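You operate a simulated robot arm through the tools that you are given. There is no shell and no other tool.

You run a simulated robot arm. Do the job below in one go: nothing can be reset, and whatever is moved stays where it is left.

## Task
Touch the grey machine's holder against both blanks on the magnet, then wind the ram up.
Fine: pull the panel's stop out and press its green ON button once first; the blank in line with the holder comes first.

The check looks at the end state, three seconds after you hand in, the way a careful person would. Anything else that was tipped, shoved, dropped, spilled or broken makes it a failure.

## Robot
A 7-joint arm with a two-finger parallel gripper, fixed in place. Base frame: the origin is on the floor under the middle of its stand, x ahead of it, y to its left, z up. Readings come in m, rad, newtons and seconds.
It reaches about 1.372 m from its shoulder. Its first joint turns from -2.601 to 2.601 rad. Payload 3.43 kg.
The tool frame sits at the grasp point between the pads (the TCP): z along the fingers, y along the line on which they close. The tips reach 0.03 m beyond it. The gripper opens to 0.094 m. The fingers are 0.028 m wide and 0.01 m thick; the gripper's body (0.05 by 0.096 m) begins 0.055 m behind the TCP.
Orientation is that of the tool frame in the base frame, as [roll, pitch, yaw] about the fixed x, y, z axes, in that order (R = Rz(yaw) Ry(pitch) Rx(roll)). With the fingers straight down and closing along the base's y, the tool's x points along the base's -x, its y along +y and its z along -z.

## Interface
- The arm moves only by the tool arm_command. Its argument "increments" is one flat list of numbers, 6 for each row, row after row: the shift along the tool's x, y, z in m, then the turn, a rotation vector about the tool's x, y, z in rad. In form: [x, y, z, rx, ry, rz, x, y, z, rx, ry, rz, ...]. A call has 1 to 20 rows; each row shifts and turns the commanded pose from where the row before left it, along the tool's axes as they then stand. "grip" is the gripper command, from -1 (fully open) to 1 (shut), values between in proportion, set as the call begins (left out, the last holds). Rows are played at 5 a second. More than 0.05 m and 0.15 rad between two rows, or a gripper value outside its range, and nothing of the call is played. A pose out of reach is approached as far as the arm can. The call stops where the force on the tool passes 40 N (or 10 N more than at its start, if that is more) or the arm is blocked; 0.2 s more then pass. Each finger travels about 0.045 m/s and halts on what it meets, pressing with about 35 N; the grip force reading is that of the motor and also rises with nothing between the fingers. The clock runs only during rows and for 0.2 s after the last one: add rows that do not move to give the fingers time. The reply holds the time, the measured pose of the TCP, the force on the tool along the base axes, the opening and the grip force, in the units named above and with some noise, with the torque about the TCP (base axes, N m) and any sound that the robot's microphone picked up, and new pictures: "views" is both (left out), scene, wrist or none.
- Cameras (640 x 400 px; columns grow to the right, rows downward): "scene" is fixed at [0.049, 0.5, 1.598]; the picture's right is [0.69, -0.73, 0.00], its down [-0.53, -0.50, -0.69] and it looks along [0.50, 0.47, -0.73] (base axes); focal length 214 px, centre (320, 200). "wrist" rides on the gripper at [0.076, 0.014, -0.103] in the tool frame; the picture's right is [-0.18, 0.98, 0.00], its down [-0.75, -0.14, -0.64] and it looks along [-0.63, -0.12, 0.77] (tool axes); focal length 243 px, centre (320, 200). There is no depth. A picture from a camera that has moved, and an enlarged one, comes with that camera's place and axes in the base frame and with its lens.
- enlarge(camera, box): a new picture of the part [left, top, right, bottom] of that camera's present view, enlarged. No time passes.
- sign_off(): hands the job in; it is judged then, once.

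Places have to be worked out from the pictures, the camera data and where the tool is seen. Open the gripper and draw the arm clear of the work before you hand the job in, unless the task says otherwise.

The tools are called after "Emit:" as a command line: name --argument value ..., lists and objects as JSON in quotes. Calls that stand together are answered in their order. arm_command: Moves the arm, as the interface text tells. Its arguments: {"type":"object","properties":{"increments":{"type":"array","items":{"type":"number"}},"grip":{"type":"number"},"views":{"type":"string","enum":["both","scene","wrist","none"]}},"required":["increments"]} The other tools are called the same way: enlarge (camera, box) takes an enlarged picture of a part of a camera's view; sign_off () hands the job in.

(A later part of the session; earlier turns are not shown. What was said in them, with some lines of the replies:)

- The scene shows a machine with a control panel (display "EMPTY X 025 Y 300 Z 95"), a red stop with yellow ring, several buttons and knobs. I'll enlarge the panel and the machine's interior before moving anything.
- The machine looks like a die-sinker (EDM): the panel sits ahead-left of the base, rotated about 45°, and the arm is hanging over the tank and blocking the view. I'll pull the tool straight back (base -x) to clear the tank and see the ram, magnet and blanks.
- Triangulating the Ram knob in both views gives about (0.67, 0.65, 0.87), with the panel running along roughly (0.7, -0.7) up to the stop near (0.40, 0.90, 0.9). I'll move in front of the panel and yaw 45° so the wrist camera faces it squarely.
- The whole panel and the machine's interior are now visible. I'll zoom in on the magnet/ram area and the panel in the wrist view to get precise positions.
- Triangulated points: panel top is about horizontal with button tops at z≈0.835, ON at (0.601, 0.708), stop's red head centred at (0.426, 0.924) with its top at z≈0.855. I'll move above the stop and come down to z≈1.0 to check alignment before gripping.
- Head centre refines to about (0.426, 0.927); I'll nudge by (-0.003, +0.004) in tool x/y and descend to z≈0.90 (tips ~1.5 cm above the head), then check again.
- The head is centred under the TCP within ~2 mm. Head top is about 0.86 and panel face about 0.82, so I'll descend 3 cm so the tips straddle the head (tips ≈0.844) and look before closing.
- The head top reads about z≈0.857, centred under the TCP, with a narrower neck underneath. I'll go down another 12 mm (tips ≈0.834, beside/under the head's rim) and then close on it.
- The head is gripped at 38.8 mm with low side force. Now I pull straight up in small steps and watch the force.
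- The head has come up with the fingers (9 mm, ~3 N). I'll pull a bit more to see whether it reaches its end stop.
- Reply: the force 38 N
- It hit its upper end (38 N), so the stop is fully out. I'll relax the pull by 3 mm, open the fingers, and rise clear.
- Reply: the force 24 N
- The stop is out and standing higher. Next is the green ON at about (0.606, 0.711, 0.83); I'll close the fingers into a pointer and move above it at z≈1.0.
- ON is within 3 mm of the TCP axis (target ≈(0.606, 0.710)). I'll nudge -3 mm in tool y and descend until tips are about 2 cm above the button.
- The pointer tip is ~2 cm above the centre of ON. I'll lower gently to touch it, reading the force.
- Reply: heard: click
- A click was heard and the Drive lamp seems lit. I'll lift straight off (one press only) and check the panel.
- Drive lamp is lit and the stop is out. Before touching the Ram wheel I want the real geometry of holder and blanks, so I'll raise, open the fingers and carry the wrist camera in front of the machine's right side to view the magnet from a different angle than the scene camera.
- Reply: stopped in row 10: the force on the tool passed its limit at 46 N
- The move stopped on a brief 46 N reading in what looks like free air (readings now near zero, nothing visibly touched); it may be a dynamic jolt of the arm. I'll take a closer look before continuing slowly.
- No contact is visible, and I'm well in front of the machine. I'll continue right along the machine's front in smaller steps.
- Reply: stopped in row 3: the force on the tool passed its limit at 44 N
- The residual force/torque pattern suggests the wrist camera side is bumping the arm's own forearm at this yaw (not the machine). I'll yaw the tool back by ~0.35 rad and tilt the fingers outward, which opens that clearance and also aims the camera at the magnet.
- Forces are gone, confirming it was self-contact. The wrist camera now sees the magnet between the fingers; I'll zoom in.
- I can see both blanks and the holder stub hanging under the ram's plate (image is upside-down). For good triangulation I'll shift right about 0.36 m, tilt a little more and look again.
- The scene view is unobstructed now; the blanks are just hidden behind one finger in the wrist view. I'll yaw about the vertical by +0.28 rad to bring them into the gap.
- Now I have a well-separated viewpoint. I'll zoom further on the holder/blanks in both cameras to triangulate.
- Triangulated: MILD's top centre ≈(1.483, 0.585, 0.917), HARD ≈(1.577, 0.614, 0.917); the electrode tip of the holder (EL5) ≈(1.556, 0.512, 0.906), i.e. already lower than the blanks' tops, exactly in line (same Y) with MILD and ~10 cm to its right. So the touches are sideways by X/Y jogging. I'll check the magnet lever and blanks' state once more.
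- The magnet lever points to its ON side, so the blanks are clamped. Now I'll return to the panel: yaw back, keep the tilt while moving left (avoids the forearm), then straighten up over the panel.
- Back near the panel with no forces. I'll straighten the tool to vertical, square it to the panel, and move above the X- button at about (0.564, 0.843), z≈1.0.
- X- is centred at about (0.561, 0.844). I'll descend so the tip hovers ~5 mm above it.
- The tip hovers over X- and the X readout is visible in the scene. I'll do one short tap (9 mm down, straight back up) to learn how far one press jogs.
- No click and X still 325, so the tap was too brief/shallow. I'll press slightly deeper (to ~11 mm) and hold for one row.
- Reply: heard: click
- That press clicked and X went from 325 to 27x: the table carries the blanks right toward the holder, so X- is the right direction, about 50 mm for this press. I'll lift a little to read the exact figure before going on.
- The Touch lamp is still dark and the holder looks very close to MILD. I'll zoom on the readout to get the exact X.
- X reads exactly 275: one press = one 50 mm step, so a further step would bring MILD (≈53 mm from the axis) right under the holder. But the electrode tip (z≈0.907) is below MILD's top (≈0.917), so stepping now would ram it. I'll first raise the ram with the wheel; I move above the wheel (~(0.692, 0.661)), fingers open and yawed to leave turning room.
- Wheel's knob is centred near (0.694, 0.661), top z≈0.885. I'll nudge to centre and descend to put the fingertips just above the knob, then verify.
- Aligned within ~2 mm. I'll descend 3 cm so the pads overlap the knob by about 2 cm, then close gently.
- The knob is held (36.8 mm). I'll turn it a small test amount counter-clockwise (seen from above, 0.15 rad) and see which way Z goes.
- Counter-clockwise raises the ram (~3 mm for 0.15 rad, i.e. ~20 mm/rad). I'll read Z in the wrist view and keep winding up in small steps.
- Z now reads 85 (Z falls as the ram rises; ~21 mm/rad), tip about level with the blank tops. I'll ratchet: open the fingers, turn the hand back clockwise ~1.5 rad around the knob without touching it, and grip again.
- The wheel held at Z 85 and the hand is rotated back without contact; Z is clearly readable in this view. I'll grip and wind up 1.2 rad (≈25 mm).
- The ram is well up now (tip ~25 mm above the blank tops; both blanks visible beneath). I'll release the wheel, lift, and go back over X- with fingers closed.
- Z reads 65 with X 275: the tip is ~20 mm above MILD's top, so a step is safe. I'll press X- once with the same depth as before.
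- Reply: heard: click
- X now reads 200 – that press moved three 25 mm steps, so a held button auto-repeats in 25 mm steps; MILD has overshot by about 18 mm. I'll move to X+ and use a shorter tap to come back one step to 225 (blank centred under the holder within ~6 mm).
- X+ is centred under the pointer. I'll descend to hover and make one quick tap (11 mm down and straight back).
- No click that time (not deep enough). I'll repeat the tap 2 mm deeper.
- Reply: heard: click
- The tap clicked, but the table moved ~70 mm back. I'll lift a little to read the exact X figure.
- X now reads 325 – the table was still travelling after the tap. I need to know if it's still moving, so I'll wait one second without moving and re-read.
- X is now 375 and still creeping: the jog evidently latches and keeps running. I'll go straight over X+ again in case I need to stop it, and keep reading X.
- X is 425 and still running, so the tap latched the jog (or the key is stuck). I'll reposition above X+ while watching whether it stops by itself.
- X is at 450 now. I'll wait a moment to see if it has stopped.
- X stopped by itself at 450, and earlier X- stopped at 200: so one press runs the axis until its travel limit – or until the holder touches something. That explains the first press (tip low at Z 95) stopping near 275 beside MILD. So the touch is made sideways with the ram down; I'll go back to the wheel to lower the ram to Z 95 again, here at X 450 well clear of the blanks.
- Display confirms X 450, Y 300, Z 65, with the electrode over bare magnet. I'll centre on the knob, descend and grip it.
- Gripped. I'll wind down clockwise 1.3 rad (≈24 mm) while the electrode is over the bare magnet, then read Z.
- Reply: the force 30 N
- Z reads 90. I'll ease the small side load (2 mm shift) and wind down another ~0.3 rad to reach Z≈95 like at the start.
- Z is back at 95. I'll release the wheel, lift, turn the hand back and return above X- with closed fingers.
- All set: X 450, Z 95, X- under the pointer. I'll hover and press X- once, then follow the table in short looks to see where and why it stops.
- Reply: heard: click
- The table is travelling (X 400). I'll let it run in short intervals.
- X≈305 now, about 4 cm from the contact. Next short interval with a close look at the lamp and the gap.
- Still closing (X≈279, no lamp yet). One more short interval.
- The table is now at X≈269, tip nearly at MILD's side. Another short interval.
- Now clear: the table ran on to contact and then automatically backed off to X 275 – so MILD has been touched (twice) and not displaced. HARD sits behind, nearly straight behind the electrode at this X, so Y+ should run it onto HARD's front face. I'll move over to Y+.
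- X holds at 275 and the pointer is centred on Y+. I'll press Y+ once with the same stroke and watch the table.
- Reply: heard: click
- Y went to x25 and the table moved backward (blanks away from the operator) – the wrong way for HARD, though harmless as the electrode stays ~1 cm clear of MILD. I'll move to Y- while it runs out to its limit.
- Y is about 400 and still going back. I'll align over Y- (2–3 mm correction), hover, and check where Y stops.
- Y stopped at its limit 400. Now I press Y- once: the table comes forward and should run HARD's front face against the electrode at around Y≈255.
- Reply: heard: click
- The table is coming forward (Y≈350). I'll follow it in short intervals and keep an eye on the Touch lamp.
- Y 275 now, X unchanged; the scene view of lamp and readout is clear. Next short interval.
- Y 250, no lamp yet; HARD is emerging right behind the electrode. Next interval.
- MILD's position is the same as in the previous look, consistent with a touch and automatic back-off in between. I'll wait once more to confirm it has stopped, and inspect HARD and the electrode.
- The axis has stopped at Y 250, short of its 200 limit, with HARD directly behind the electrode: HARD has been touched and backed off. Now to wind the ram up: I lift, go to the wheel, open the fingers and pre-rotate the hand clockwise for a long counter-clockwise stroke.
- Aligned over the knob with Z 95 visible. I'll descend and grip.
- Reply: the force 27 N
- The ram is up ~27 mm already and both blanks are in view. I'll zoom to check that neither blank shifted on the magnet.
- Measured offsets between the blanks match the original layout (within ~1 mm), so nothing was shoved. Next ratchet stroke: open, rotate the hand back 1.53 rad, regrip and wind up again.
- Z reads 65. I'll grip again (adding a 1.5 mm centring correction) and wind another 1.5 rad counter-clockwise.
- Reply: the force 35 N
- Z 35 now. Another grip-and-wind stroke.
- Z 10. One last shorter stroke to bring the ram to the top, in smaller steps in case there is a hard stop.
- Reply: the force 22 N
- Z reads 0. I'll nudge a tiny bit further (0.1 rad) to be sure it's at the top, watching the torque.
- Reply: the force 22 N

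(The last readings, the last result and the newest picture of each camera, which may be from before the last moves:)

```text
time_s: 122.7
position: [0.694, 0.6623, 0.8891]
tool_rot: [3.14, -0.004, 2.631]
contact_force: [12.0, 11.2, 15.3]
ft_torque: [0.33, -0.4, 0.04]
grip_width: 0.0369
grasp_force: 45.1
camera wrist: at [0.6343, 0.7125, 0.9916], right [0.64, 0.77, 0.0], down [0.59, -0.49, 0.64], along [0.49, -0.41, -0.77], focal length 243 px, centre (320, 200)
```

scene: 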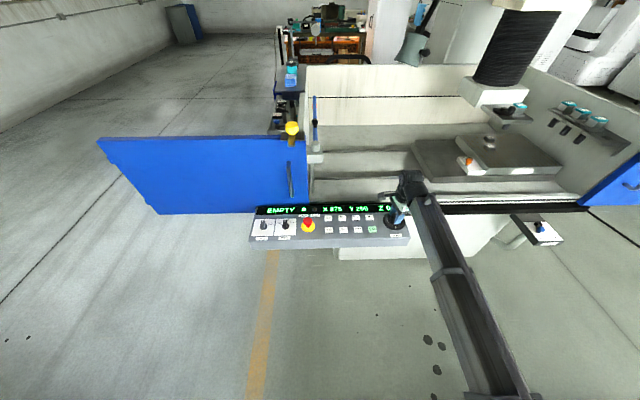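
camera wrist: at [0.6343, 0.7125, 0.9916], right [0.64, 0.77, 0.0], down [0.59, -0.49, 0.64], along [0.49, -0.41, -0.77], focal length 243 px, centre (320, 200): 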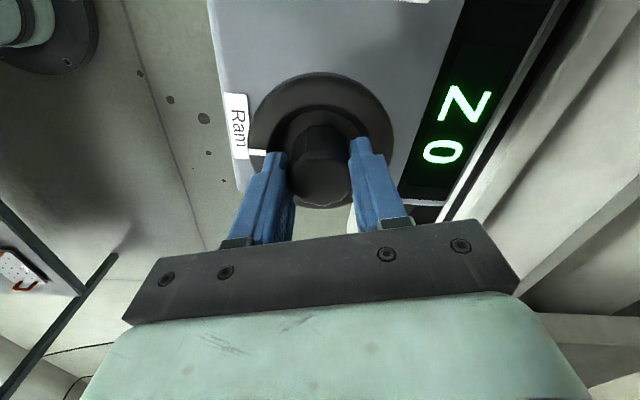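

The ram is fully up (Z 0, no resisting torque). I'll release the wheel, lift well clear and draw the arm back from the machine.

Emit:
arm_command --increments '[0, 0, 0, 0, 0, 0, 0, 0, 0, 0, 0, 0, 0, 0, 0, 0, 0, 0, 0, 0, 0, 0, 0, 0, 0, 0, -0.03, 0, 0, 0, 0, 0, -0.04, 0, 0, 0, 0, 0, -0.04, 0, 0, 0, 0, 0, -0.04, 0, 0, 0, 0, 0, -0.04, 0, 0, 0]' --grip -0.7 --views "none"

Emit:
arm_command --increments '[0.0169, -0.0381, 0, 0, 0, 0, 0.0169, -0.0381, 0, 0, 0, 0, 0.0169, -0.0381, 0, 0, 0, 0, 0.0169, -0.0381, 0, 0, 0, 0, 0.0169, -0.0381, 0, 0, 0, 0, 0.0169, -0.0381, 0, 0, 0, 0, 0, 0, 0, 0, 0, 0]' --grip -1.0 --views "both"

Emit:
enlarge --camera "scene" --box '[240, 185, 420, 255]'

Emit:
enlarge --camera "scene" --box '[420, 80, 570, 190]'

```text
time_s: 124.7
position: [0.6948, 0.6614, 1.0833]
tool_rot: [-3.141, -0.003, 2.628]
contact_force: [0.4, 0.2, 0.2]
ft_torque: [-0.01, 0.01, 0.0]
grip_width: 0.0796
grasp_force: 0.1
```

```text
time_s: 126.3
position: [0.4926, 0.5126, 1.08]
tool_rot: [3.141, -0.003, 2.629]
contact_force: [0.1, 0.8, -0.2]
ft_torque: [-0.02, -0.02, -0.02]
grip_width: 0.0939
grasp_force: 0.0
camera wrist: at [0.4351, 0.5621, 1.1821], right [0.64, 0.77, 0.0], down [0.59, -0.49, 0.64], along [0.49, -0.41, -0.77], focal length 243 px, centre (320, 200)
```

scene: 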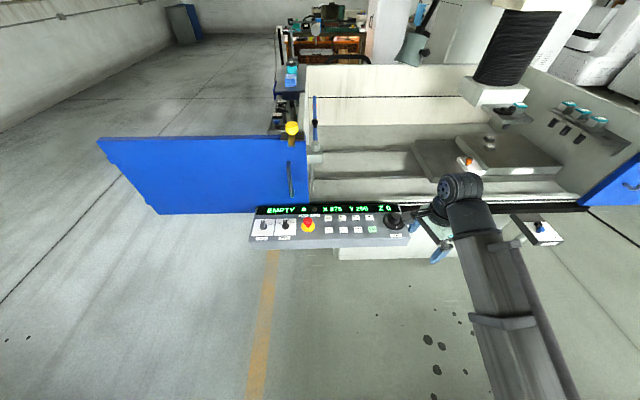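
wrist: 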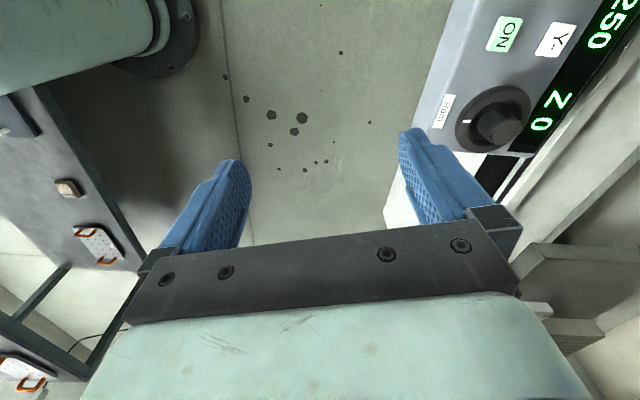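

```text
3.56 times, centred on (330, 220) of scene
camera zoom: at [0.049, 0.5, 1.598], right [0.69, -0.73, 0.0], down [-0.53, -0.5, -0.69], along [0.5, 0.47, -0.73], focal length 763 px, centre (284, 129)
```

zoom: 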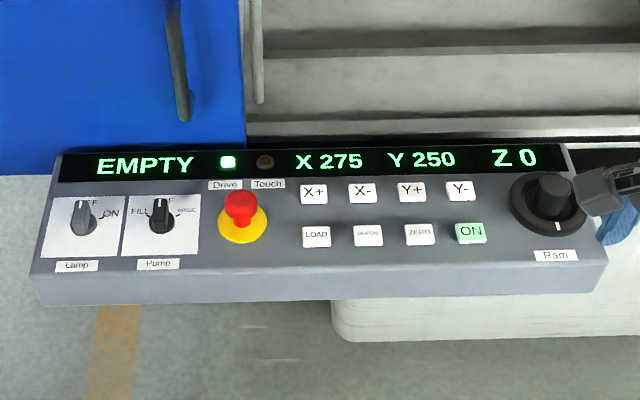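

```text
3.64 times, centred on (495, 135) of scene
camera zoom: at [0.049, 0.5, 1.598], right [0.69, -0.73, 0.0], down [-0.53, -0.5, -0.69], along [0.5, 0.47, -0.73], focal length 780 px, centre (-316, 436)
```

zoom: 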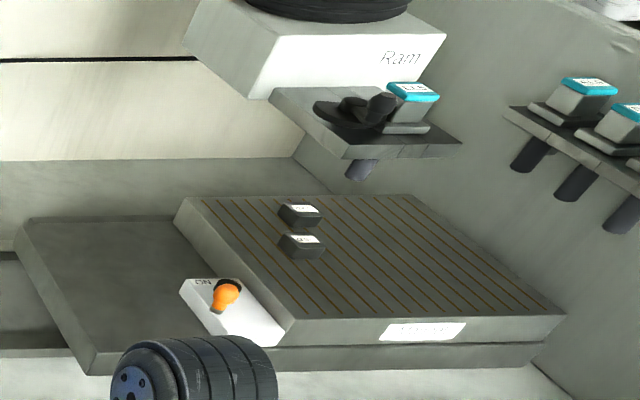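

Final state looks right: stop out, Drive lit, X 275 / Y 250 / Z 0, both blanks upright and in place, and the electrode ended 53 mm centre-to-centre from each blank after its touch (same back-off both times). I'll draw the arm back a little more before handing in.

Emit:
arm_command --increments '[0.005, -0.03, -0.025, 0, 0, 0, 0.005, -0.03, -0.025, 0, 0, 0, 0.005, -0.03, -0.025, 0, 0, 0, 0, 0, 0, 0, 0, 0]' --views "both"

Emit:
enlarge --camera "scene" --box '[240, 185, 420, 255]'

```text
time_s: 127.3
position: [0.4527, 0.4625, 1.1057]
tool_rot: [3.115, 0.003, 2.629]
contact_force: [0.2, 0.3, 0.2]
ft_torque: [0.02, -0.01, -0.01]
grip_width: 0.094
grasp_force: 0.1
out of reach, approached as far as the arm can: row 2, 3
camera wrist: at [0.3924, 0.5092, 1.2071], right [0.64, 0.77, 0.03], down [0.58, -0.51, 0.64], along [0.5, -0.4, -0.77], focal length 243 px, centre (320, 200)
```

scene: 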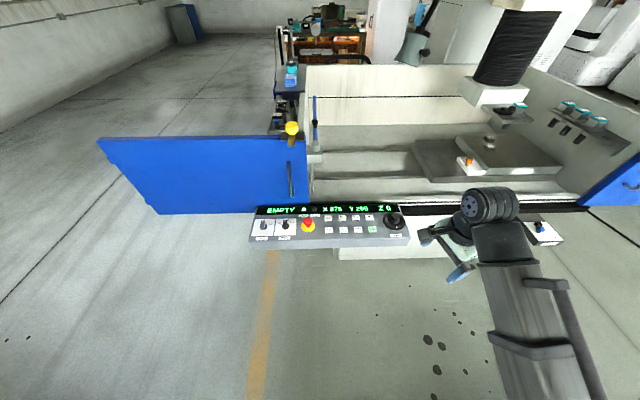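
wrist: 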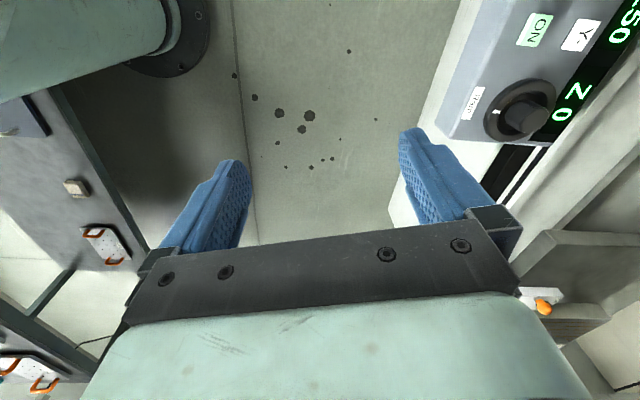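

```text
3.56 times, centred on (330, 220) of scene
camera zoom: at [0.049, 0.5, 1.598], right [0.69, -0.73, 0.0], down [-0.53, -0.5, -0.69], along [0.5, 0.47, -0.73], focal length 763 px, centre (284, 129)
```

zoom: 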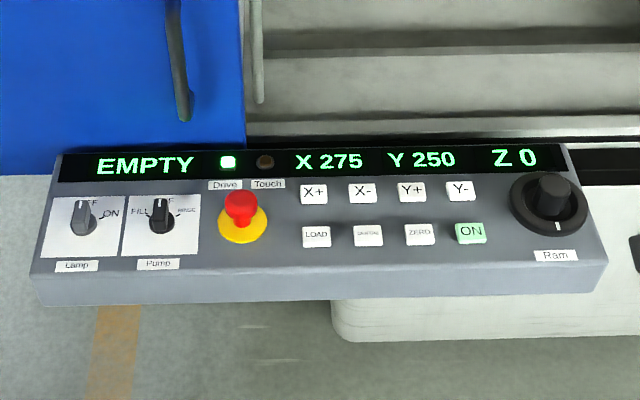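

The gripper is open, the arm is clear of the machine, the ram is at Z 0 with the drive on and the stop out, and nothing else has been disturbed. I hand the job in.

Emit:
sign_off

```text
The job is handed in.
```

The job is handed in. The holder ran up to MILD and then HARD, and the ram is wound up to Z 0. I never saw the Touch lamp lit, so both touches rest on how the table moved, not on the lamp.

- **Start-up:** I pulled the stop out, then pressed the green ON once. The Drive lamp lit and stayed lit.
- **MILD (in line with the holder):** X- ran the table until the holder met the blank's side, then it backed off by itself to X 275. I saw it go past that point and return. This happened twice, because my first press had already done it before I understood how the jog worked.
- **HARD:** Y- ran the table forward and it stopped near Y 260, shown as 250 on the panel. I didn't see it reach HARD and back off. It stopped about 53 mm from the holder, centre to centre, the same as with MILD, so I take it as touched.
- **Extra moves:** One press runs an axis until it touches something or reaches the end of its travel. Learning that sent X to 200 and 450 and Y to 400. Before that I raised the ram to Z 65 and passed MILD under it with room to spare. I then lowered it again for the touches.
- **End state:** The panel shows X 275, Y 250, Z 0. Both blanks sit where they were on the magnet, to within about 1 mm by the pictures. The gripper is open and the arm is clear.

During an early move the wrist bumped the arm's own forearm. It didn't touch the machine.
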